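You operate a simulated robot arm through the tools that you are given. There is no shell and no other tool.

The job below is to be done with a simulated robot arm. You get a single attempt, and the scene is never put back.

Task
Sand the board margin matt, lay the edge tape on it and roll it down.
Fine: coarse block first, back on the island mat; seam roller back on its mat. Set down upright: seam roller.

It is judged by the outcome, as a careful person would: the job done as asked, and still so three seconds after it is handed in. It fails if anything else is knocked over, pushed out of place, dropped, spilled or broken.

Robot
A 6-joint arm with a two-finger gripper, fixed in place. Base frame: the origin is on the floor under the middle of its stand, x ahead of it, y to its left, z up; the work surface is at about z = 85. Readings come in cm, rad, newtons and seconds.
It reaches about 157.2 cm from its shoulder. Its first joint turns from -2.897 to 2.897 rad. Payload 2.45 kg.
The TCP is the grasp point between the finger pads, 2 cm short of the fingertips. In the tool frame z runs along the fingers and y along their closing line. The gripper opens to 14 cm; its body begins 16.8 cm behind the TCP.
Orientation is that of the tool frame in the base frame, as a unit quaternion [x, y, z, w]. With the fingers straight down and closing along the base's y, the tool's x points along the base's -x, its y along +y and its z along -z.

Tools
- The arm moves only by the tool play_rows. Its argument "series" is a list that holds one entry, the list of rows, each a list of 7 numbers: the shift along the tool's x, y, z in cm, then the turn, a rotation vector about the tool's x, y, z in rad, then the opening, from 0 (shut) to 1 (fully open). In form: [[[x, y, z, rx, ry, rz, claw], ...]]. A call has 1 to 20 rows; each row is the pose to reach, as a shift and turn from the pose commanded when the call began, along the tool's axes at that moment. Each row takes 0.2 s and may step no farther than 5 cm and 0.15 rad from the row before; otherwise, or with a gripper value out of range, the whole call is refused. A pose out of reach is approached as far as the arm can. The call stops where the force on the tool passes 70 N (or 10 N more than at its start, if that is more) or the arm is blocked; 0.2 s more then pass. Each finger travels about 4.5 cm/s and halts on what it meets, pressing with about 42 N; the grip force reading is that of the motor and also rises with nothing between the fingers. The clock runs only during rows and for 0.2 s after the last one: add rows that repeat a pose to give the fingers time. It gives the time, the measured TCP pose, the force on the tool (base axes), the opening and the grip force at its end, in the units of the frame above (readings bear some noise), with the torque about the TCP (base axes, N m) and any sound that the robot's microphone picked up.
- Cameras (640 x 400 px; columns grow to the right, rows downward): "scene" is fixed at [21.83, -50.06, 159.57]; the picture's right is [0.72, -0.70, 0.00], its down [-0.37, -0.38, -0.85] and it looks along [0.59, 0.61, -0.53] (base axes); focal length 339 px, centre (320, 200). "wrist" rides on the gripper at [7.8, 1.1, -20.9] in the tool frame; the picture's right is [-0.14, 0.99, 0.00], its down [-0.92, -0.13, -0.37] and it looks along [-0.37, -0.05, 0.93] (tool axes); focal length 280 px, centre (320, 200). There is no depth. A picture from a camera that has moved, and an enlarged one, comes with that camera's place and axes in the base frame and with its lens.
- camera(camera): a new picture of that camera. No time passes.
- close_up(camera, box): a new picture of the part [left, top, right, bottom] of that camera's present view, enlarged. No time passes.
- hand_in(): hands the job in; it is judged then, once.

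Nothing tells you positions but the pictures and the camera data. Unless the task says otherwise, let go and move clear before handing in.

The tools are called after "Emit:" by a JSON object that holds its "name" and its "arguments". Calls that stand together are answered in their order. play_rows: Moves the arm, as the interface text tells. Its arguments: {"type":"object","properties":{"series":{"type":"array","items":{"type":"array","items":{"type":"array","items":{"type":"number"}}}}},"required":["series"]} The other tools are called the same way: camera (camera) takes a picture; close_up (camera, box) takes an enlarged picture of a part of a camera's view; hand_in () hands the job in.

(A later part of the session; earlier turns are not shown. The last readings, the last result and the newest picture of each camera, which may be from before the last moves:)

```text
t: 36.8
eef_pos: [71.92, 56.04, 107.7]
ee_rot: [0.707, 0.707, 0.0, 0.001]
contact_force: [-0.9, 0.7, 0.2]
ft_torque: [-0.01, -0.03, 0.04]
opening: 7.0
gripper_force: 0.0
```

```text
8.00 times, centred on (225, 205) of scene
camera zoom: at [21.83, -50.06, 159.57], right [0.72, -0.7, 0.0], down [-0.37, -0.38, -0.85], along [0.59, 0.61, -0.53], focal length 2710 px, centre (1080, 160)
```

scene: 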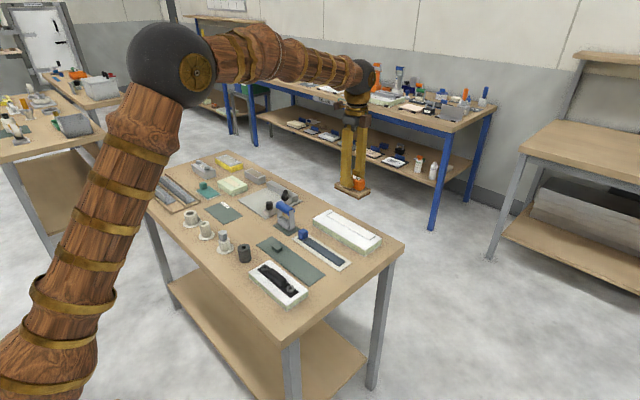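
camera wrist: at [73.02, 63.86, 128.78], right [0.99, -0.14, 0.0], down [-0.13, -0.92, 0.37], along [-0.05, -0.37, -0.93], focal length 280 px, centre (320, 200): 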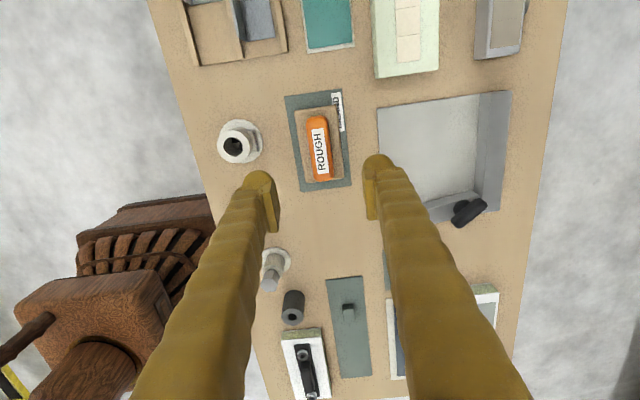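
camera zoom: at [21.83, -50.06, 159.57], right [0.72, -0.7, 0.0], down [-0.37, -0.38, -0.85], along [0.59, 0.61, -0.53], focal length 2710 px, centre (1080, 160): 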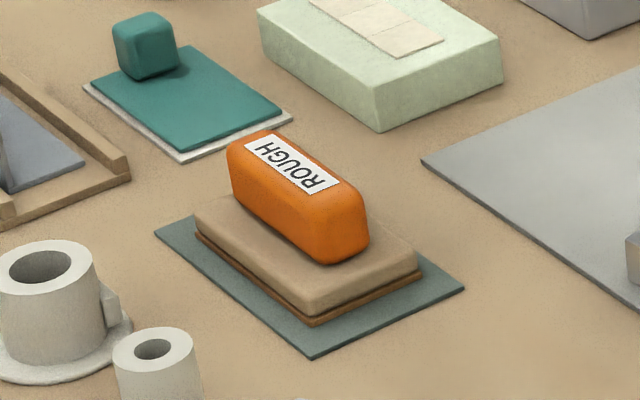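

The block sits back in its original spot on the ISLAND mat. Now I'll move over the blue tab of the edge tape, near (83.5, 21.8).

Emit:
{"name": "play_rows", "arguments": {"series": [[[-3.8, 1.3, 0, 0, 0, 0, 0.5], [-7.6, 2.6, 0, 0, 0, 0, 0.5], [-11.4, 3.9, 0, 0, 0, 0, 0.5], [-15.2, 5.2, 0, 0, 0, 0, 0.5], [-19, 6.5, 0, 0, 0, 0, 0.5], [-22.8, 7.8, 0, 0, 0, 0, 0.5], [-26.6, 9.1, 0, 0, 0, 0, 0.5], [-30.4, 10.4, 0, 0, 0, 0, 0.45], [-34.2, 11.6, 0, 0, 0, 0, 0.4], [-34.2, 11.6, 0, 0, 0, 0, 0.4], [-34.2, 11.6, 0, 0, 0, 0, 0.4]]]}}

Emit:
{"name": "camera", "arguments": {"camera": "wrist"}}

Emit:
{"name": "close_up", "arguments": {"camera": "wrist", "box": [240, 120, 400, 400]}}

Emit:
{"name": "close_up", "arguments": {"camera": "wrist", "box": [250, 20, 410, 220]}}

```text
t: 39.2
eef_pos: [83.43, 21.8, 107.74]
ee_rot: [0.707, 0.707, 0.002, 0.001]
contact_force: [-0.8, -0.8, 0.3]
ft_torque: [0.0, -0.01, -0.04]
opening: 5.58
gripper_force: 0.1
```

```text
taken
camera wrist: at [84.54, 29.74, 128.69], right [0.99, -0.14, 0.0], down [-0.13, -0.92, 0.37], along [-0.05, -0.37, -0.93], focal length 280 px, centre (320, 200)
```

wrist: 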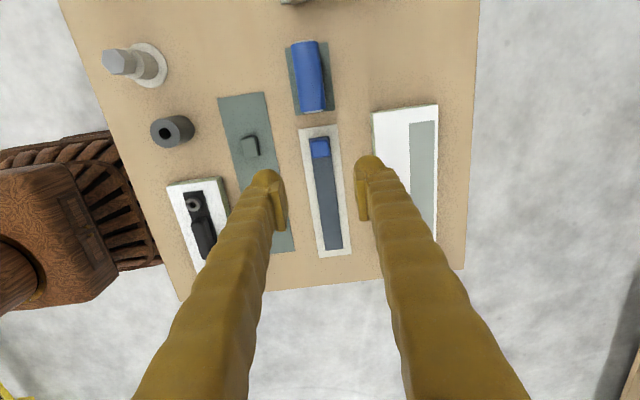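

```text
1.43 times, centred on (320, 260) of wrist
camera zoom: at [84.54, 29.74, 128.69], right [0.99, -0.14, 0.0], down [-0.13, -0.92, 0.37], along [-0.05, -0.37, -0.93], focal length 401 px, centre (320, 114)
```

zoom: 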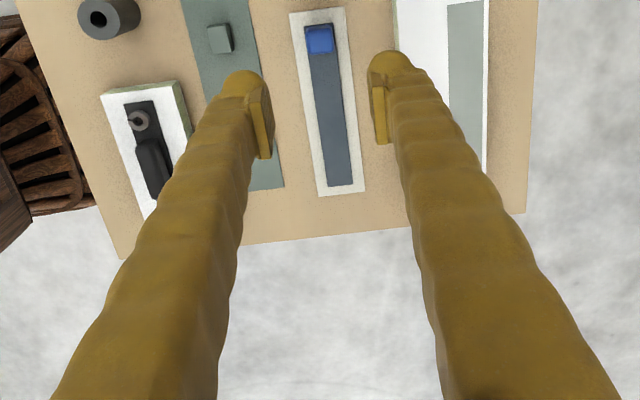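

```text
2.00 times, centred on (330, 120) of wrist
camera zoom: at [84.54, 29.74, 128.69], right [0.99, -0.14, 0.0], down [-0.13, -0.92, 0.37], along [-0.05, -0.37, -0.93], focal length 561 px, centre (300, 360)
```

zoom: 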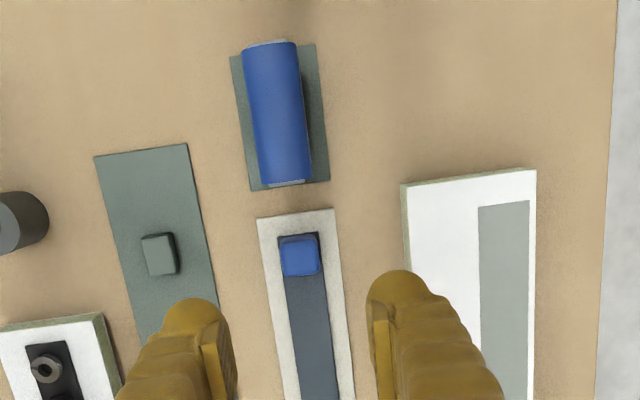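

I'll zoom on the tab, the tape's far end and the margin for accurate positions.

Emit:
{"name": "close_up", "arguments": {"camera": "wrist", "box": [290, 115, 370, 165]}}

Emit:
{"name": "close_up", "arguments": {"camera": "wrist", "box": [290, 210, 370, 260]}}

Emit:
{"name": "close_up", "arguments": {"camera": "wrist", "box": [365, 95, 445, 145]}}

Emit:
{"name": "close_up", "arguments": {"camera": "wrist", "box": [280, 30, 350, 120]}}

Emit:
{"name": "close_up", "arguments": {"camera": "scene", "box": [265, 190, 335, 250]}}

```text
8.00 times, centred on (330, 140) of wrist
camera zoom: at [84.54, 29.74, 128.69], right [0.99, -0.14, 0.0], down [-0.13, -0.92, 0.37], along [-0.05, -0.37, -0.93], focal length 2243 px, centre (240, 680)
```

zoom: 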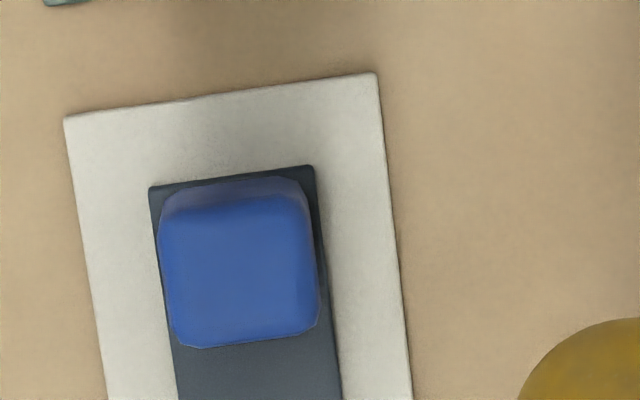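

```text
8.00 times, centred on (330, 235) of wrist
camera zoom: at [84.54, 29.74, 128.69], right [0.99, -0.14, 0.0], down [-0.13, -0.92, 0.37], along [-0.05, -0.37, -0.93], focal length 2243 px, centre (240, -80)
```

zoom: 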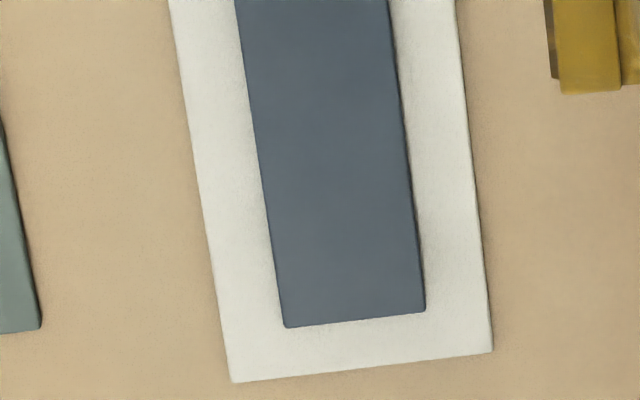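

```text
8.00 times, centred on (405, 120) of wrist
camera zoom: at [84.54, 29.74, 128.69], right [0.99, -0.14, 0.0], down [-0.13, -0.92, 0.37], along [-0.05, -0.37, -0.93], focal length 2243 px, centre (-360, 840)
```

zoom: 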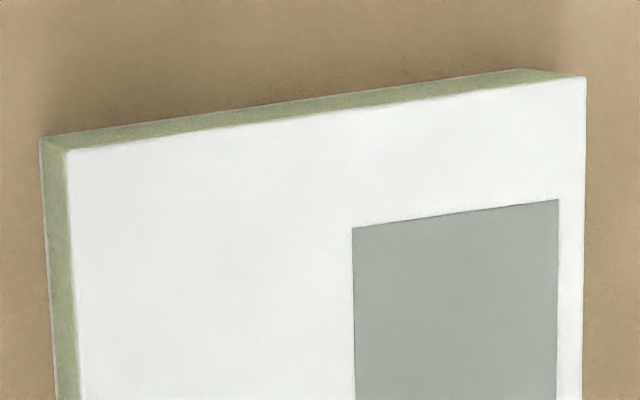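

```text
4.44 times, centred on (315, 75) of wrist
camera zoom: at [84.54, 29.74, 128.69], right [0.99, -0.14, 0.0], down [-0.13, -0.92, 0.37], along [-0.05, -0.37, -0.93], focal length 1246 px, centre (342, 756)
```

zoom: 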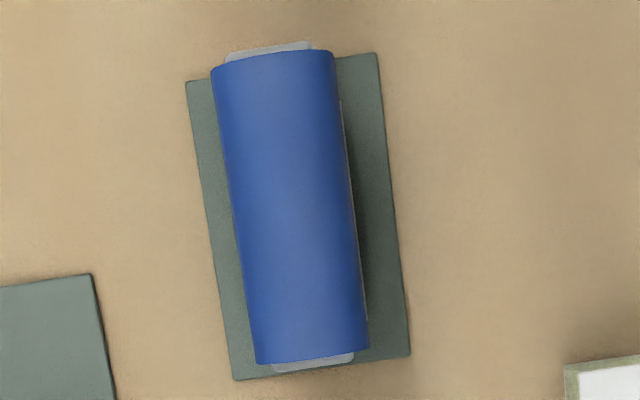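

```text
6.67 times, centred on (300, 220) of scene
camera zoom: at [21.83, -50.06, 159.57], right [0.72, -0.7, 0.0], down [-0.37, -0.38, -0.85], along [0.59, 0.61, -0.53], focal length 2259 px, centre (453, 67)
```

zoom: 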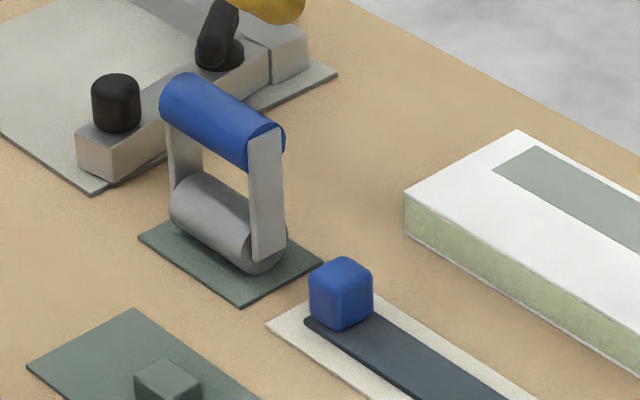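

The tape is 20.0 × 3.1 cm, centred near (83.4, 12.95), and the matt zone is centred near (98.1, 13.05). The required shift is about +14.67 in x and +0.1 in y. I'll descend over the tab.

Emit:
{"name": "play_rows", "arguments": {"series": [[[-0.05, 0, 4, 0, 0, 0, 0.4], [-0.1, 0, 8, 0, 0, 0, 0.4], [-0.1, 0, 12, 0, 0, 0, 0.4], [-0.1, 0, 15, 0, 0, 0, 0.4], [-0.1, 0, 17, 0, 0, 0, 0.4], [-0.1, 0, 17.5, 0, 0, 0, 0.4], [-0.1, 0, 17.5, 0, 0, 0, 0.4]]]}}

Emit:
{"name": "close_up", "arguments": {"camera": "wrist", "box": [240, 120, 400, 280]}}

Emit:
{"name": "close_up", "arguments": {"camera": "scene", "box": [265, 190, 335, 250]}}

```text
t: 40.8
eef_pos: [83.51, 21.69, 90.16]
ee_rot: [0.707, 0.707, 0.002, 0.001]
contact_force: [0.4, -0.9, 0.3]
ft_torque: [0.01, -0.01, 0.02]
opening: 5.58
gripper_force: 0.1
```

```text
2.50 times, centred on (320, 200) of wrist
camera zoom: at [84.55, 29.55, 111.1], right [0.99, -0.14, 0.0], down [-0.13, -0.92, 0.37], along [-0.05, -0.37, -0.93], focal length 701 px, centre (320, 200)
```

zoom: 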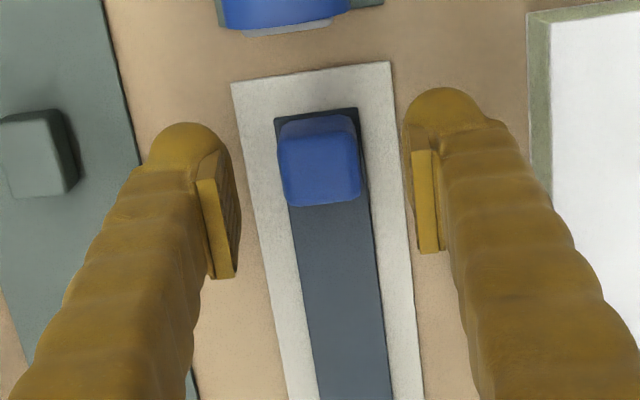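

```text
6.67 times, centred on (300, 220) of scene
camera zoom: at [21.83, -50.06, 159.57], right [0.72, -0.7, 0.0], down [-0.37, -0.38, -0.85], along [0.59, 0.61, -0.53], focal length 2259 px, centre (453, 67)
```

zoom: 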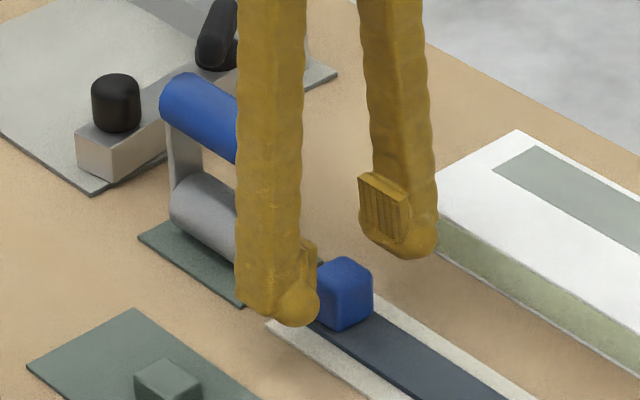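

The tab is centred between the fingers. I'll lower the last 2.1 cm and close gently on it.

Emit:
{"name": "play_rows", "arguments": {"series": [[[0, 0, 1, 0, 0, 0, 0.4], [0, 0, 1.6, 0, 0, 0, 0.4], [0, 0, 2.0, 0, 0, 0, 0.4], [0, 0, 2.0, 0, 0, 0, 0.4]]]}}

Emit:
{"name": "close_up", "arguments": {"camera": "scene", "box": [265, 190, 335, 250]}}

```text
t: 41.8
eef_pos: [83.5, 21.65, 88.14]
ee_rot: [0.707, 0.707, 0.001, 0.002]
contact_force: [0.1, 0.0, 0.7]
ft_torque: [0.0, 0.0, 0.02]
opening: 5.61
gripper_force: 0.2
```

```text
6.67 times, centred on (300, 220) of scene
camera zoom: at [21.83, -50.06, 159.57], right [0.72, -0.7, 0.0], down [-0.37, -0.38, -0.85], along [0.59, 0.61, -0.53], focal length 2259 px, centre (453, 67)
```

zoom: 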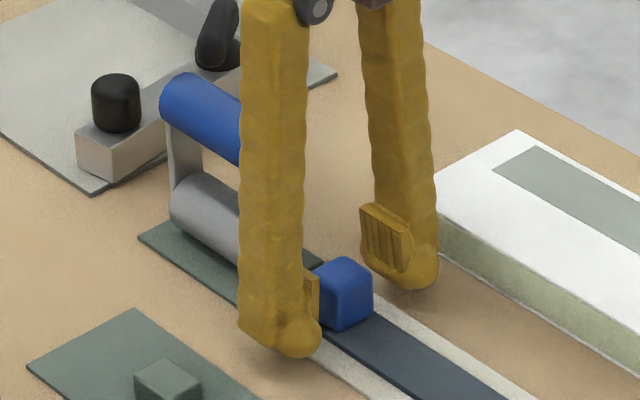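

Emit:
{"name": "play_rows", "arguments": {"series": [[[0, 0, 0, 0, 0, 0, 0.3], [0, 0, 0, 0, 0, 0, 0.22], [0, 0, 0, 0, 0, 0, 0.16], [0, 0, 0, 0, 0, 0, 0.1], [0, 0, 0, 0, 0, 0, 0.1], [0, 0, 0, 0, 0, 0, 0.1]]]}}

Emit:
{"name": "close_up", "arguments": {"camera": "wrist", "box": [240, 120, 400, 280]}}

Emit:
{"name": "close_up", "arguments": {"camera": "scene", "box": [265, 190, 370, 280]}}

```text
t: 43.2
eef_pos: [83.42, 21.6, 88.26]
ee_rot: [0.707, 0.707, 0.002, 0.001]
contact_force: [-0.6, -0.1, -0.6]
ft_torque: [0.0, 0.01, 0.01]
opening: 2.6
gripper_force: 42.5
```

```text
2.50 times, centred on (320, 200) of wrist
camera zoom: at [84.59, 29.52, 109.15], right [0.99, -0.14, 0.0], down [-0.13, -0.92, 0.37], along [-0.05, -0.37, -0.93], focal length 701 px, centre (320, 200)
```

zoom: 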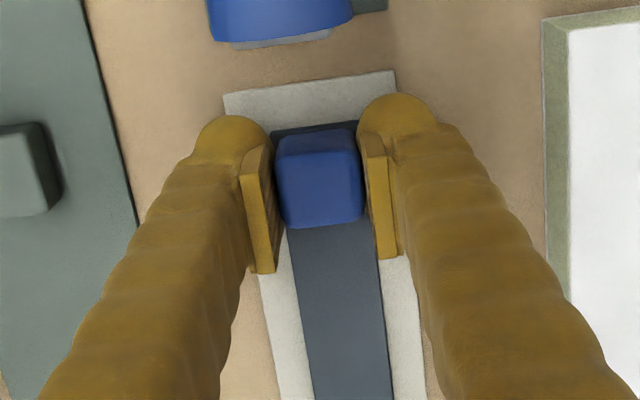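

```text
4.44 times, centred on (318, 235) of scene
camera zoom: at [21.83, -50.06, 159.57], right [0.72, -0.7, 0.0], down [-0.37, -0.38, -0.85], along [0.59, 0.61, -0.53], focal length 1506 px, centre (331, 44)
```

zoom: 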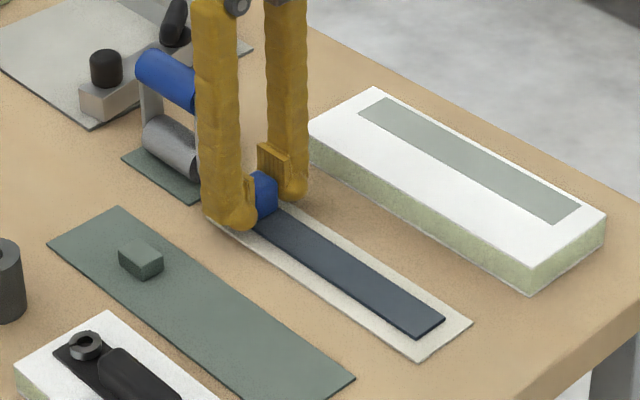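

The tab is gripped at 2.6 cm. I'll lift slowly and check that the tape comes up level.

Emit:
{"name": "play_rows", "arguments": {"series": [[[0, 0, -0.5, 0, 0, 0, 0.1], [0, 0, -1.5, 0, 0, 0, 0.1], [0, 0, -3, 0, 0, 0, 0.1], [0, 0, -5, 0, 0, 0, 0.1], [0, 0, -7, 0, 0, 0, 0.1], [0, 0, -7, 0, 0, 0, 0.1]]]}}

Emit:
{"name": "close_up", "arguments": {"camera": "wrist", "box": [200, 100, 520, 400]}}

Emit:
{"name": "close_up", "arguments": {"camera": "scene", "box": [265, 180, 385, 280]}}

```text
t: 44.6
eef_pos: [83.51, 21.57, 95.13]
ee_rot: [0.707, 0.707, 0.001, 0.0]
contact_force: [0.1, 1.2, 0.2]
ft_torque: [-0.01, -0.03, -0.01]
opening: 2.61
gripper_force: 41.8
```

```text
1.33 times, centred on (360, 250) of wrist
camera zoom: at [84.61, 29.39, 116.1], right [0.99, -0.14, 0.0], down [-0.13, -0.92, 0.37], along [-0.05, -0.37, -0.93], focal length 374 px, centre (267, 133)
```

zoom: 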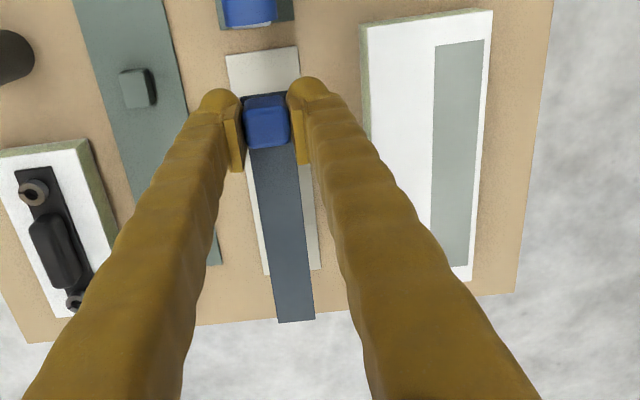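

```text
4.00 times, centred on (325, 230) of scene
camera zoom: at [21.83, -50.06, 159.57], right [0.72, -0.7, 0.0], down [-0.37, -0.38, -0.85], along [0.59, 0.61, -0.53], focal length 1355 px, centre (300, 80)
```

zoom: 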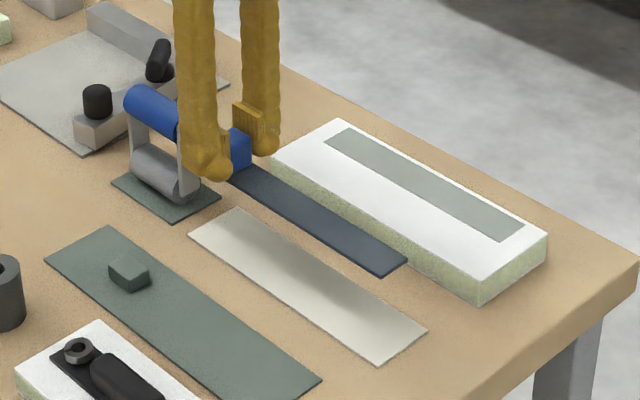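

The tape is held level. I'll shift it 14.67 cm in x and 0.1 cm in y over the matt margin, and hover.

Emit:
{"name": "play_rows", "arguments": {"series": [[[0, 3, 0, 0, 0, 0, 0.1], [0, 6.5, 0, 0, 0, 0, 0.1], [0.05, 10, 0, 0, 0, 0, 0.1], [0.1, 13, 0, 0, 0, 0, 0.1], [0.1, 14.67, 0, 0, 0, 0, 0.1], [0.1, 14.67, 1.5, 0, 0, 0, 0.1], [0.1, 14.67, 2.8, 0, 0, 0, 0.1], [0.1, 14.67, 2.8, 0, 0, 0, 0.1]]]}}

Emit:
{"name": "camera", "arguments": {"camera": "wrist"}}

Emit:
{"name": "close_up", "arguments": {"camera": "wrist", "box": [280, 120, 400, 320]}}

Emit:
{"name": "close_up", "arguments": {"camera": "scene", "box": [305, 190, 395, 260]}}

```text
t: 46.4
eef_pos: [98.36, 21.76, 92.51]
ee_rot: [0.708, 0.707, 0.002, 0.001]
contact_force: [-0.9, 0.3, -1.1]
ft_torque: [0.04, 0.01, 0.01]
opening: 2.62
gripper_force: 41.9
```

```text
taken
camera wrist: at [99.4, 29.61, 113.42], right [0.99, -0.14, 0.0], down [-0.13, -0.92, 0.37], along [-0.05, -0.37, -0.93], focal length 280 px, centre (320, 200)
```

wrist: 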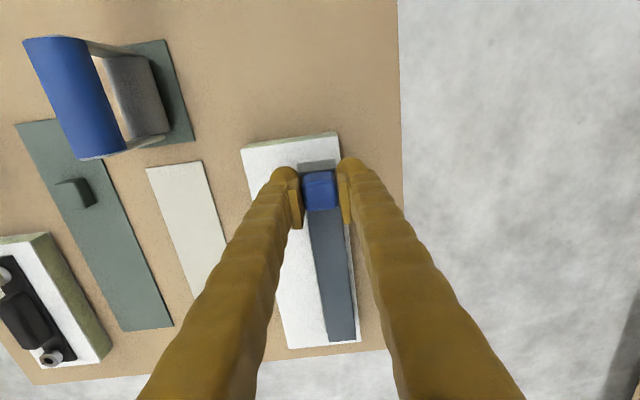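

```text
2.00 times, centred on (340, 220) of wrist
camera zoom: at [99.4, 29.61, 113.42], right [0.99, -0.14, 0.0], down [-0.13, -0.92, 0.37], along [-0.05, -0.37, -0.93], focal length 561 px, centre (280, 160)
```

zoom: 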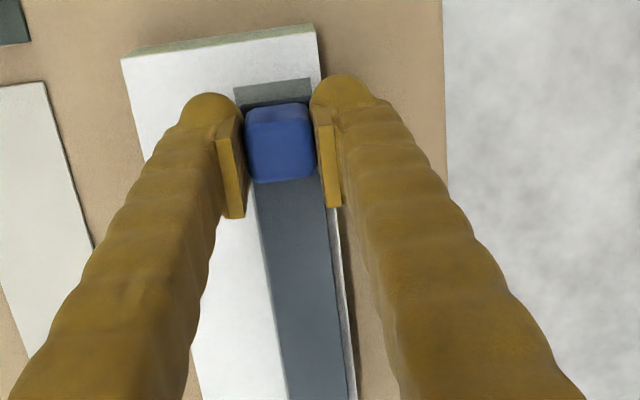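

```text
5.71 times, centred on (350, 225) of scene
camera zoom: at [21.83, -50.06, 159.57], right [0.72, -0.7, 0.0], down [-0.37, -0.38, -0.85], along [0.59, 0.61, -0.53], focal length 1936 px, centre (149, 57)
```

zoom: 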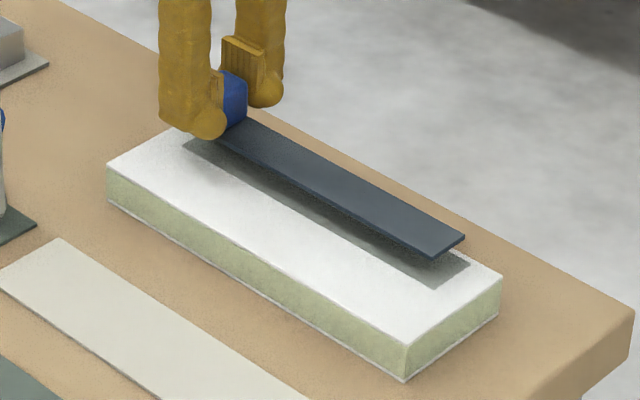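

I'll zoom in on both ends of the tape relative to the margin before lowering.

Emit:
{"name": "close_up", "arguments": {"camera": "wrist", "box": [280, 140, 360, 190]}}

Emit:
{"name": "close_up", "arguments": {"camera": "wrist", "box": [300, 300, 380, 350]}}

Emit:
{"name": "close_up", "arguments": {"camera": "wrist", "box": [300, 230, 380, 280]}}

Emit:
{"name": "close_up", "arguments": {"camera": "scene", "box": [350, 220, 400, 255]}}

```text
8.00 times, centred on (320, 165) of wrist
camera zoom: at [99.4, 29.61, 113.42], right [0.99, -0.14, 0.0], down [-0.13, -0.92, 0.37], along [-0.05, -0.37, -0.93], focal length 2243 px, centre (320, 480)
```

zoom: 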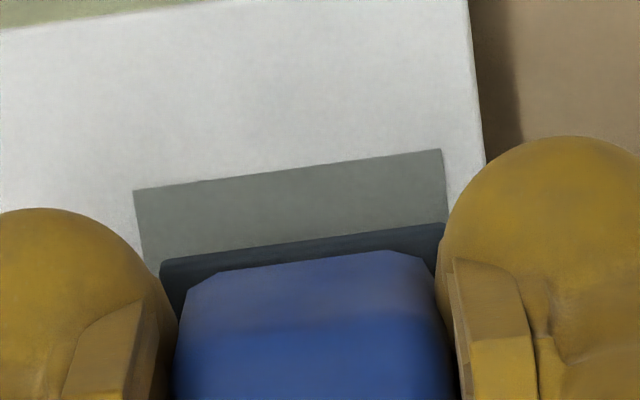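

```text
8.00 times, centred on (340, 325) of wrist
camera zoom: at [99.4, 29.61, 113.42], right [0.99, -0.14, 0.0], down [-0.13, -0.92, 0.37], along [-0.05, -0.37, -0.93], focal length 2243 px, centre (160, -800)
```

zoom: 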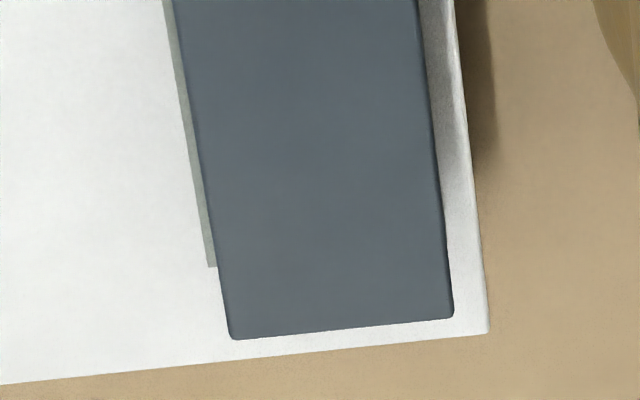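

```text
8.00 times, centred on (340, 255) of wrist
camera zoom: at [99.4, 29.61, 113.42], right [0.99, -0.14, 0.0], down [-0.13, -0.92, 0.37], along [-0.05, -0.37, -0.93], focal length 2243 px, centre (160, -240)
```

zoom: 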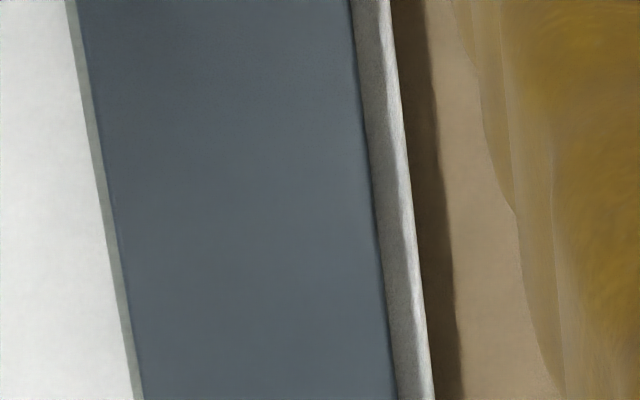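

```text
11.43 times, centred on (375, 238) of scene
camera zoom: at [21.83, -50.06, 159.57], right [0.72, -0.7, 0.0], down [-0.37, -0.38, -0.85], along [0.59, 0.61, -0.53], focal length 3872 px, centre (-309, -229)
```

zoom: 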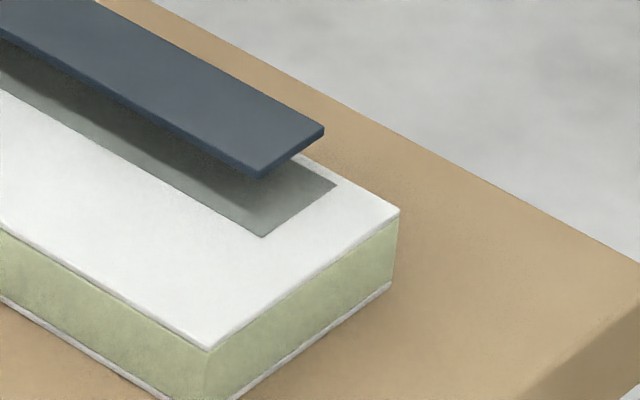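

The tape is about 0.13 cm too far in +x and centred in y. I'll correct that and lower close to the surface.

Emit:
{"name": "play_rows", "arguments": {"series": [[[0, -0.13, 0.4, 0, 0, 0, 0.1], [0, -0.13, 0.8, 0, 0, 0, 0.1], [0, -0.13, 1.0, 0, 0, 0, 0.1], [0, -0.13, 1.0, 0, 0, 0, 0.1]]]}}

Emit:
{"name": "close_up", "arguments": {"camera": "wrist", "box": [280, 140, 360, 190]}}

Emit:
{"name": "close_up", "arguments": {"camera": "wrist", "box": [300, 300, 380, 350]}}

Emit:
{"name": "close_up", "arguments": {"camera": "scene", "box": [305, 190, 395, 260]}}

```text
t: 47.4
eef_pos: [98.15, 21.97, 91.52]
ee_rot: [0.707, 0.707, 0.0, 0.002]
contact_force: [-0.3, -0.8, -0.8]
ft_torque: [0.03, 0.0, -0.03]
opening: 2.61
gripper_force: 41.5
```

```text
8.00 times, centred on (320, 165) of wrist
camera zoom: at [99.23, 29.65, 112.43], right [0.99, -0.14, 0.0], down [-0.13, -0.92, 0.37], along [-0.05, -0.37, -0.93], focal length 2243 px, centre (320, 480)
```

zoom: 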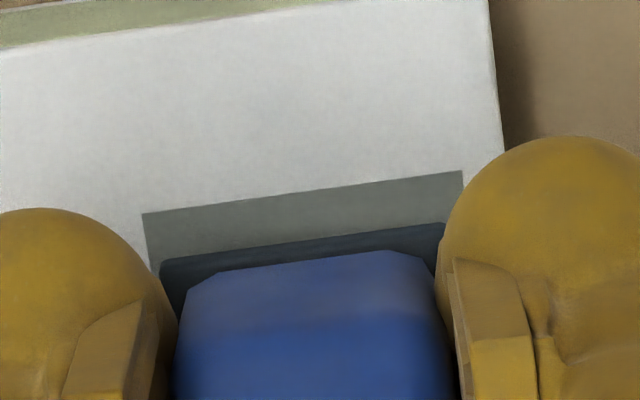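

```text
8.00 times, centred on (340, 325) of wrist
camera zoom: at [99.23, 29.65, 112.43], right [0.99, -0.14, 0.0], down [-0.13, -0.92, 0.37], along [-0.05, -0.37, -0.93], focal length 2243 px, centre (160, -800)
```

zoom: 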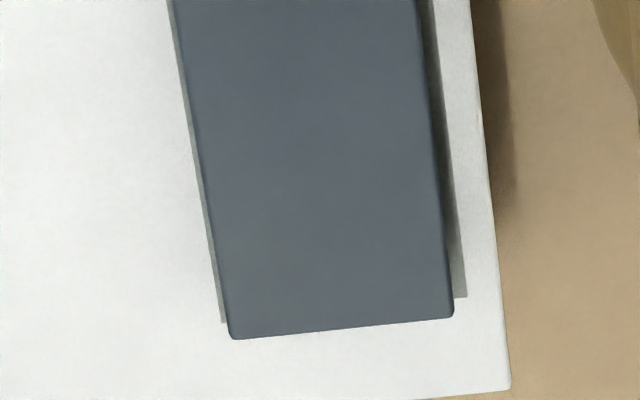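

```text
5.71 times, centred on (350, 225) of scene
camera zoom: at [21.83, -50.06, 159.57], right [0.72, -0.7, 0.0], down [-0.37, -0.38, -0.85], along [0.59, 0.61, -0.53], focal length 1936 px, centre (149, 57)
```

zoom: 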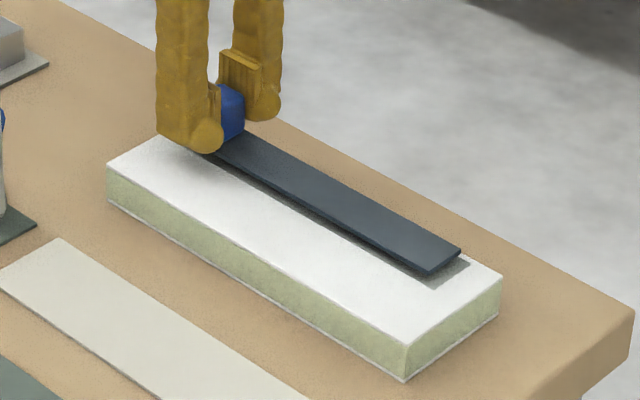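

The tape is centred within about 0.1 cm in both directions. I'll lower the last few millimetres in small steps.

Emit:
{"name": "play_rows", "arguments": {"series": [[[-0.05, 0.03, 0.2, 0, 0, 0, 0.1], [-0.05, 0.03, 0.35, 0, 0, 0, 0.1], [-0.05, 0.03, 0.35, 0, 0, 0, 0.1]]]}}

Emit:
{"name": "close_up", "arguments": {"camera": "scene", "box": [335, 205, 395, 255]}}

```text
t: 48.2
eef_pos: [98.15, 21.73, 91.13]
ee_rot: [0.708, 0.706, 0.001, 0.002]
contact_force: [0.4, 0.1, 0.7]
ft_torque: [0.06, -0.02, 0.03]
opening: 2.6
gripper_force: 42.1
```

```text
8.00 times, centred on (365, 230) of scene
camera zoom: at [21.83, -50.06, 159.57], right [0.72, -0.7, 0.0], down [-0.37, -0.38, -0.85], along [0.59, 0.61, -0.53], focal length 2710 px, centre (-40, -40)
```

zoom: 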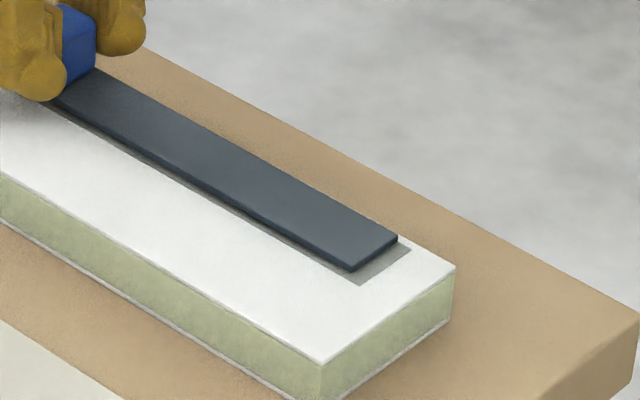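

Emit:
{"name": "play_rows", "arguments": {"series": [[[0, 0, 0.1, 0, 0, 0, 0.1], [0, 0, 0.15, 0, 0, 0, 0.1], [0, 0, 0.15, 0, 0, 0, 0.1]]]}}

Emit:
{"name": "close_up", "arguments": {"camera": "scene", "box": [335, 205, 395, 255]}}

Emit:
{"name": "close_up", "arguments": {"camera": "wrist", "box": [280, 140, 360, 190]}}

Emit:
{"name": "close_up", "arguments": {"camera": "wrist", "box": [300, 300, 380, 350]}}

```text
t: 49.0
eef_pos: [98.2, 21.75, 90.94]
ee_rot: [0.707, 0.707, 0.002, 0.0]
contact_force: [0.0, 0.3, -0.3]
ft_torque: [-0.01, -0.01, -0.01]
opening: 2.63
gripper_force: 42.5
```

```text
8.00 times, centred on (365, 230) of scene
camera zoom: at [21.83, -50.06, 159.57], right [0.72, -0.7, 0.0], down [-0.37, -0.38, -0.85], along [0.59, 0.61, -0.53], focal length 2710 px, centre (-40, -40)
```

zoom: 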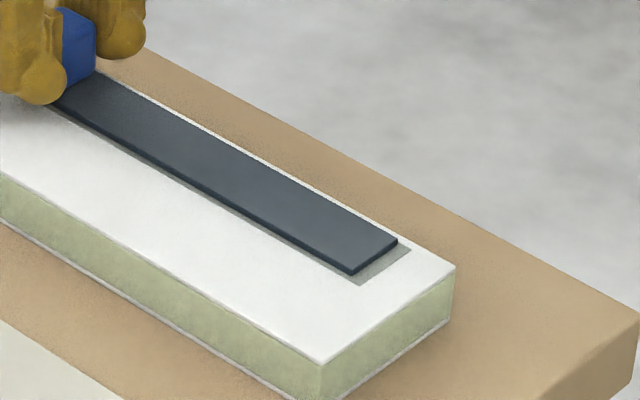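

```text
8.00 times, centred on (320, 165) of wrist
camera zoom: at [99.27, 29.61, 111.91], right [0.99, -0.14, 0.0], down [-0.13, -0.92, 0.37], along [-0.05, -0.37, -0.93], focal length 2243 px, centre (320, 480)
```

zoom: 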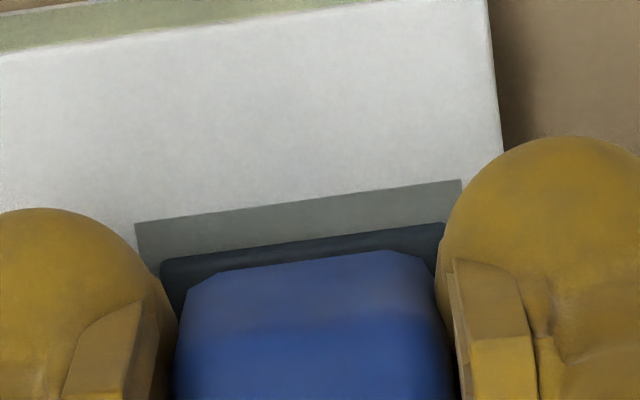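

```text
8.00 times, centred on (340, 325) of wrist
camera zoom: at [99.27, 29.61, 111.91], right [0.99, -0.14, 0.0], down [-0.13, -0.92, 0.37], along [-0.05, -0.37, -0.93], focal length 2243 px, centre (160, -800)
```

zoom: 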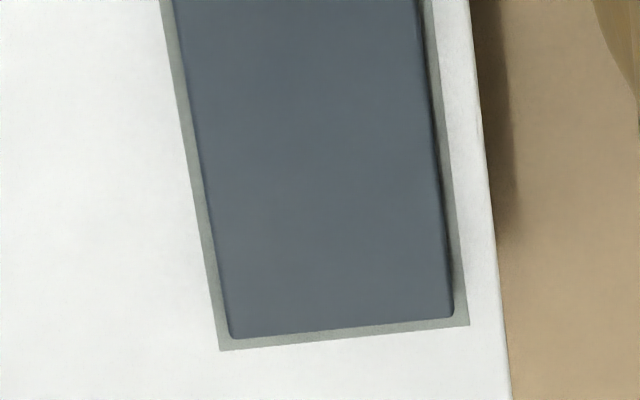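

The gaps are even all round. I'll keep lowering until the tape touches.

Emit:
{"name": "play_rows", "arguments": {"series": [[[0, 0, 0.1, 0, 0, 0, 0.1], [0, 0, 0.1, 0, 0, 0, 0.1]]]}}

Emit:
{"name": "close_up", "arguments": {"camera": "scene", "box": [335, 205, 395, 255]}}

```text
t: 49.6
eef_pos: [98.17, 21.7, 90.93]
ee_rot: [0.707, 0.707, 0.001, 0.001]
contact_force: [0.6, -2.5, 4.8]
ft_torque: [-0.09, 0.04, 0.0]
opening: 2.63
gripper_force: 41.8
```

```text
8.00 times, centred on (365, 230) of scene
camera zoom: at [21.83, -50.06, 159.57], right [0.72, -0.7, 0.0], down [-0.37, -0.38, -0.85], along [0.59, 0.61, -0.53], focal length 2710 px, centre (-40, -40)
```

zoom: 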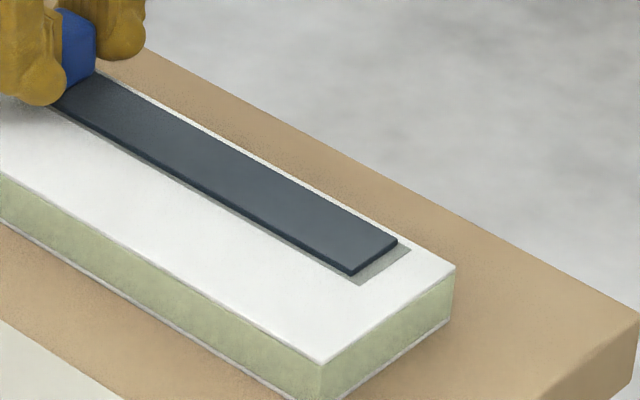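

The tape has touched down with about 5 N. I'll release the tab and rise straight up.

Emit:
{"name": "play_rows", "arguments": {"series": [[[0, 0, 0, 0, 0, 0, 0.2], [0, 0, 0, 0, 0, 0, 0.3], [0, 0, 0, 0, 0, 0, 0.35], [0, 0, 0, 0, 0, 0, 0.35], [0, 0, -1, 0, 0, 0, 0.35], [0, 0, -3, 0, 0, 0, 0.35], [0, 0, -7, 0, 0, 0, 0.35], [0, 0, -11, 0, 0, 0, 0.35], [0, 0, -15, 0, 0, 0, 0.35], [0, 0, -15, 0, 0, 0, 0.35]]]}}

Emit:
{"name": "camera", "arguments": {"camera": "wrist"}}

Emit:
{"name": "close_up", "arguments": {"camera": "scene", "box": [305, 190, 395, 260]}}

Emit:
{"name": "close_up", "arguments": {"camera": "wrist", "box": [280, 110, 380, 270]}}

```text
t: 51.8
eef_pos: [98.27, 21.77, 105.99]
ee_rot: [0.708, 0.707, 0.001, 0.001]
contact_force: [0.4, 0.4, -0.4]
ft_torque: [0.02, -0.03, 0.0]
opening: 4.9
gripper_force: 0.0
```

```text
taken
camera wrist: at [99.32, 29.61, 126.92], right [0.99, -0.14, 0.0], down [-0.13, -0.92, 0.37], along [-0.05, -0.37, -0.93], focal length 280 px, centre (320, 200)
```

wrist: 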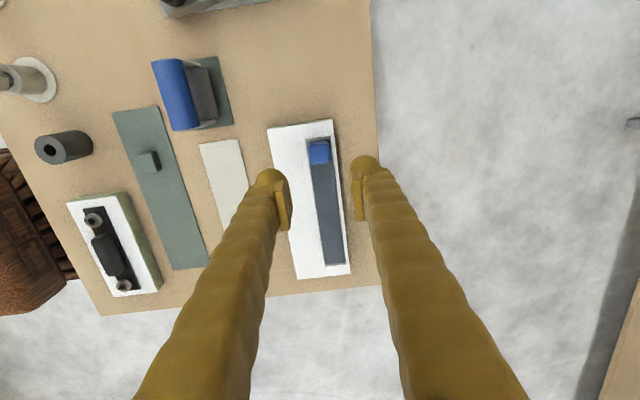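

```text
5.71 times, centred on (350, 225) of scene
camera zoom: at [21.83, -50.06, 159.57], right [0.72, -0.7, 0.0], down [-0.37, -0.38, -0.85], along [0.59, 0.61, -0.53], focal length 1936 px, centre (149, 57)
```

zoom: 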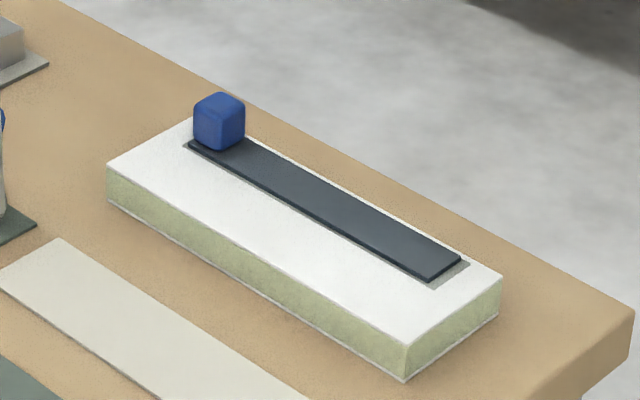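

```text
2.50 times, centred on (330, 190) of wrist
camera zoom: at [99.32, 29.61, 126.92], right [0.99, -0.14, 0.0], down [-0.13, -0.92, 0.37], along [-0.05, -0.37, -0.93], focal length 701 px, centre (295, 225)
```

zoom: 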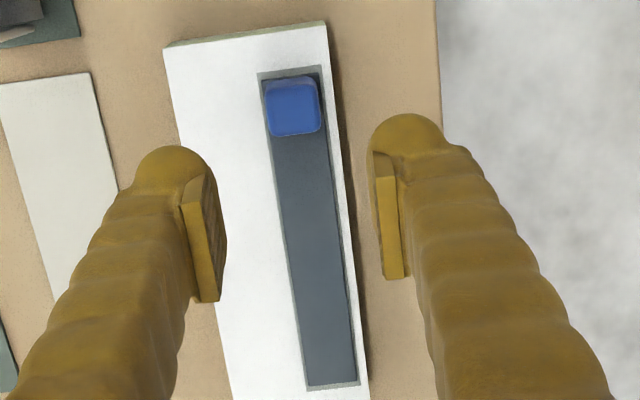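

The tape lies neatly inside the matt zone. Next is the seam roller, whose handle is centred near (83.4, 31.1). I'll move above it and study it.

Emit:
{"name": "play_rows", "arguments": {"series": [[[2, -3.2, -0.2, 0, 0, 0, 0.4], [4, -6.4, -0.4, 0, 0, 0, 0.45], [6, -9.6, -0.6, 0, 0, 0, 0.5], [8, -12.6, -0.8, 0, 0, 0, 0.5], [9.33, -14.75, -1, 0, 0, 0, 0.5], [9.33, -14.75, -1, 0, 0, 0, 0.5], [9.33, -14.75, -1, 0, 0, 0, 0.5]]]}}

Emit:
{"name": "camera", "arguments": {"camera": "wrist"}}

Emit:
{"name": "close_up", "arguments": {"camera": "wrist", "box": [270, 100, 370, 260]}}

Emit:
{"name": "close_up", "arguments": {"camera": "scene", "box": [265, 190, 315, 240]}}

```text
t: 53.4
eef_pos: [83.49, 30.99, 106.65]
ee_rot: [0.707, 0.707, 0.002, 0.002]
contact_force: [-0.2, 0.6, 0.9]
ft_torque: [-0.01, -0.02, 0.01]
opening: 7.0
gripper_force: 0.0
```

```text
taken
camera wrist: at [84.48, 38.85, 127.58], right [0.99, -0.14, 0.0], down [-0.13, -0.92, 0.37], along [-0.05, -0.37, -0.93], focal length 280 px, centre (320, 200)
```

wrist: 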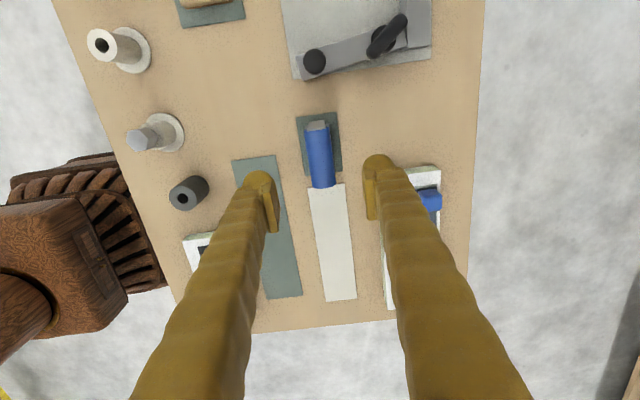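

```text
2.50 times, centred on (320, 180) of wrist
camera zoom: at [84.48, 38.85, 127.58], right [0.99, -0.14, 0.0], down [-0.13, -0.92, 0.37], along [-0.05, -0.37, -0.93], focal length 701 px, centre (320, 250)
```

zoom: 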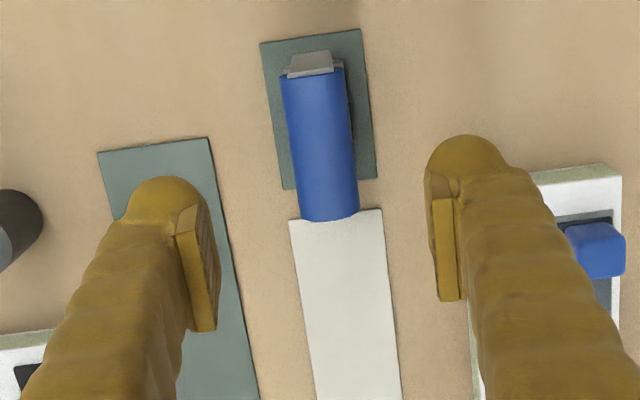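

```text
8.00 times, centred on (290, 215) of scene
camera zoom: at [21.83, -50.06, 159.57], right [0.72, -0.7, 0.0], down [-0.37, -0.38, -0.85], along [0.59, 0.61, -0.53], focal length 2710 px, centre (560, 80)
```

zoom: 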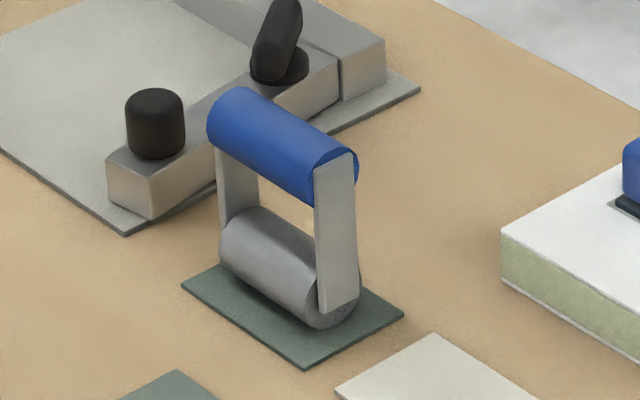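

The handle's centre is at about (83.4, 31.1) with its axis near z ≈ 93.1. I'll descend to straddle it.

Emit:
{"name": "play_rows", "arguments": {"series": [[[0, 0, 3, 0, 0, 0, 0.45], [0.05, -0.05, 7, 0, 0, 0, 0.42], [0.1, -0.05, 10, 0, 0, 0, 0.42], [0.1, -0.05, 12, 0, 0, 0, 0.42], [0.1, -0.05, 13, 0, 0, 0, 0.42], [0.1, -0.05, 13.3, 0, 0, 0, 0.42], [0.1, -0.05, 13.3, 0, 0, 0, 0.42]]]}}

Emit:
{"name": "close_up", "arguments": {"camera": "wrist", "box": [240, 100, 400, 300]}}

Emit:
{"name": "close_up", "arguments": {"camera": "scene", "box": [265, 190, 315, 240]}}

```text
t: 55.0
eef_pos: [83.44, 31.09, 93.55]
ee_rot: [0.707, 0.707, 0.002, 0.002]
contact_force: [0.1, 0.9, -0.8]
ft_torque: [0.0, 0.0, -0.01]
opening: 5.85
gripper_force: 0.2
```

```text
2.00 times, centred on (320, 200) of wrist
camera zoom: at [84.48, 39.0, 114.46], right [0.99, -0.14, 0.0], down [-0.13, -0.92, 0.37], along [-0.05, -0.37, -0.93], focal length 561 px, centre (320, 200)
```

zoom: 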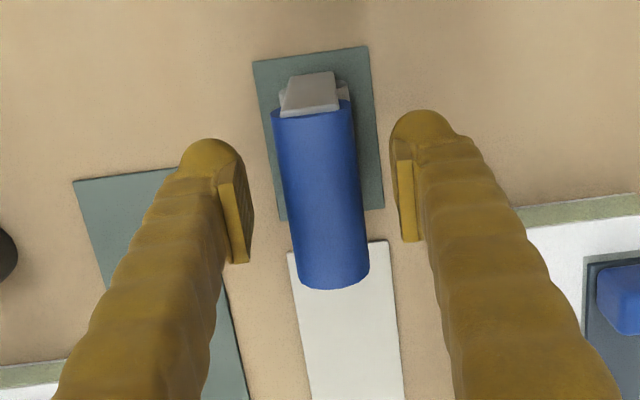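

```text
8.00 times, centred on (290, 215) of scene
camera zoom: at [21.83, -50.06, 159.57], right [0.72, -0.7, 0.0], down [-0.37, -0.38, -0.85], along [0.59, 0.61, -0.53], focal length 2710 px, centre (560, 80)
```

zoom: 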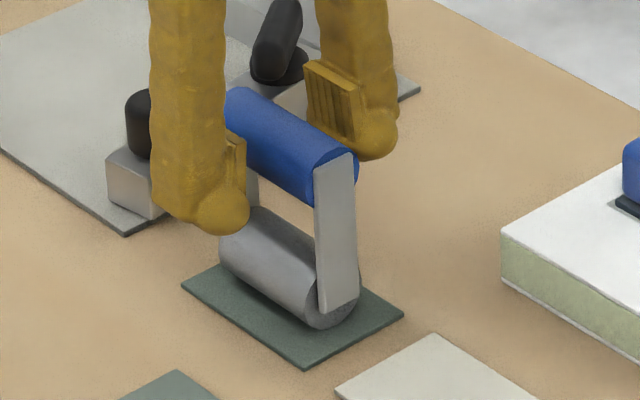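

The fingers straddle the handle centrally. I'll lower slightly more and close.

Emit:
{"name": "play_rows", "arguments": {"series": [[[0, 0, 0.3, 0, 0, 0, 0.42], [0, 0, 0.3, 0, 0, 0, 0.32], [0, 0, 0.3, 0, 0, 0, 0.25], [0, 0, 0.3, 0, 0, 0, 0.18], [0, 0, 0.3, 0, 0, 0, 0.12], [0, 0, 0.3, 0, 0, 0, 0.12], [0, 0, 0.3, 0, 0, 0, 0.12]]]}}

Emit:
{"name": "close_up", "arguments": {"camera": "wrist", "box": [240, 100, 400, 300]}}

Emit:
{"name": "close_up", "arguments": {"camera": "scene", "box": [265, 190, 315, 240]}}

```text
t: 56.6
eef_pos: [83.47, 31.25, 93.11]
ee_rot: [0.707, 0.707, 0.001, 0.001]
contact_force: [0.6, 1.1, -1.6]
ft_torque: [-0.08, -0.01, -0.07]
opening: 2.17
gripper_force: 6.3
```

```text
2.00 times, centred on (320, 200) of wrist
camera zoom: at [84.49, 39.04, 114.12], right [0.99, -0.14, 0.0], down [-0.13, -0.92, 0.37], along [-0.05, -0.37, -0.93], focal length 561 px, centre (320, 200)
```

zoom: 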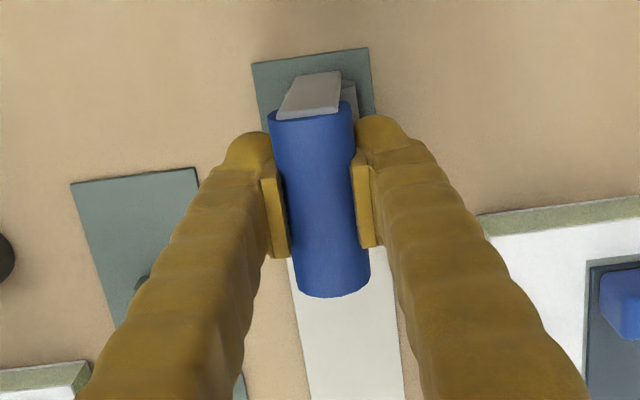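

```text
8.00 times, centred on (290, 215) of scene
camera zoom: at [21.83, -50.06, 159.57], right [0.72, -0.7, 0.0], down [-0.37, -0.38, -0.85], along [0.59, 0.61, -0.53], focal length 2710 px, centre (560, 80)
```

zoom: 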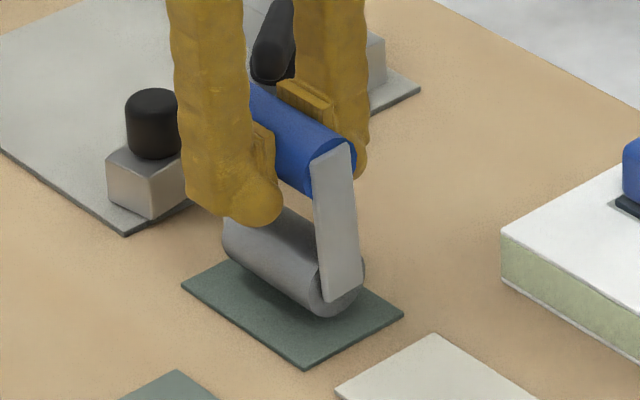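

The handle seems to have been squeezed upward and slightly tilted. The pads closed below its mid-height, so I'll look carefully before moving.

Emit:
{"name": "close_up", "arguments": {"camera": "wrist", "box": [280, 120, 360, 260]}}

Emit:
{"name": "close_up", "arguments": {"camera": "scene", "box": [275, 195, 310, 235]}}

```text
2.86 times, centred on (320, 190) of wrist
camera zoom: at [84.49, 39.04, 114.12], right [0.99, -0.14, 0.0], down [-0.13, -0.92, 0.37], along [-0.05, -0.37, -0.93], focal length 801 px, centre (320, 229)
```

zoom: 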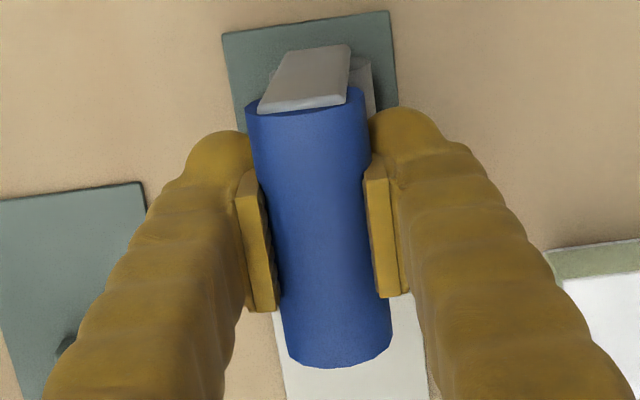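

```text
10.00 times, centred on (292, 215) of scene
camera zoom: at [21.83, -50.06, 159.57], right [0.72, -0.7, 0.0], down [-0.37, -0.38, -0.85], along [0.59, 0.61, -0.53], focal length 3388 px, centre (595, 50)
```

zoom: 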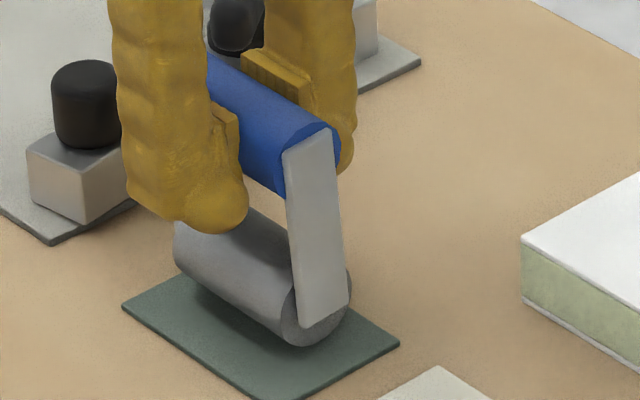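

The roller is lifted about half a centimetre and leaning a little. I'll open just enough to let it settle back onto its mat while the fingers still guard it.

Emit:
{"name": "play_rows", "arguments": {"series": [[[0, 0, 0, 0, 0, 0, 0.2], [0, 0, 0, 0, 0, 0, 0.25], [0, 0, 0, 0, 0, 0, 0.25], [0, 0, 0, 0, 0, 0, 0.25]]]}}

Emit:
{"name": "close_up", "arguments": {"camera": "wrist", "box": [280, 120, 360, 260]}}

Emit:
{"name": "close_up", "arguments": {"camera": "scene", "box": [275, 195, 310, 235]}}

```text
t: 57.6
eef_pos: [83.38, 31.24, 93.16]
ee_rot: [0.707, 0.707, 0.001, 0.001]
contact_force: [-0.3, -0.2, 0.4]
ft_torque: [-0.02, 0.01, -0.03]
opening: 3.54
gripper_force: 0.4
```

```text
2.86 times, centred on (320, 190) of wrist
camera zoom: at [84.49, 39.04, 114.14], right [0.99, -0.14, 0.0], down [-0.13, -0.92, 0.37], along [-0.05, -0.37, -0.93], focal length 801 px, centre (320, 229)
```

zoom: 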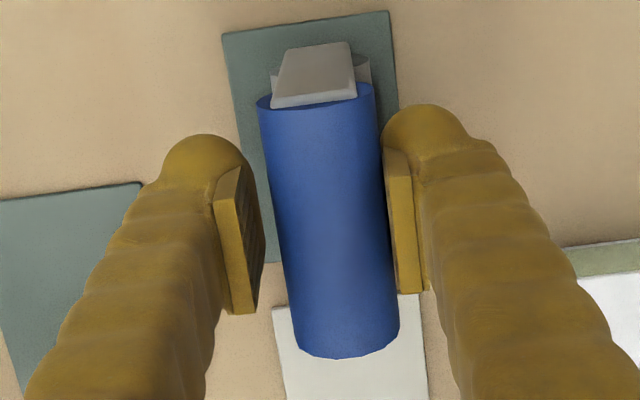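

```text
10.00 times, centred on (292, 215) of scene
camera zoom: at [21.83, -50.06, 159.57], right [0.72, -0.7, 0.0], down [-0.37, -0.38, -0.85], along [0.59, 0.61, -0.53], focal length 3388 px, centre (595, 50)
```

zoom: 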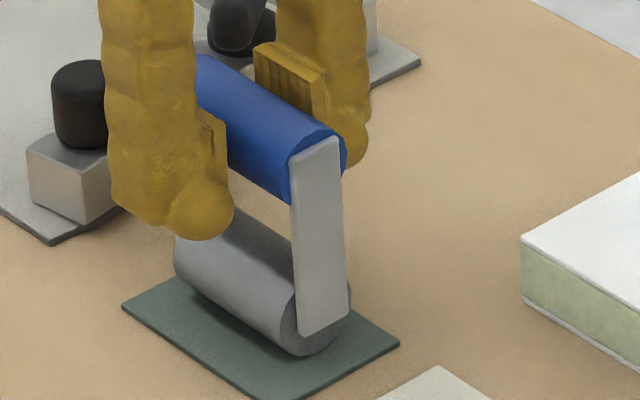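

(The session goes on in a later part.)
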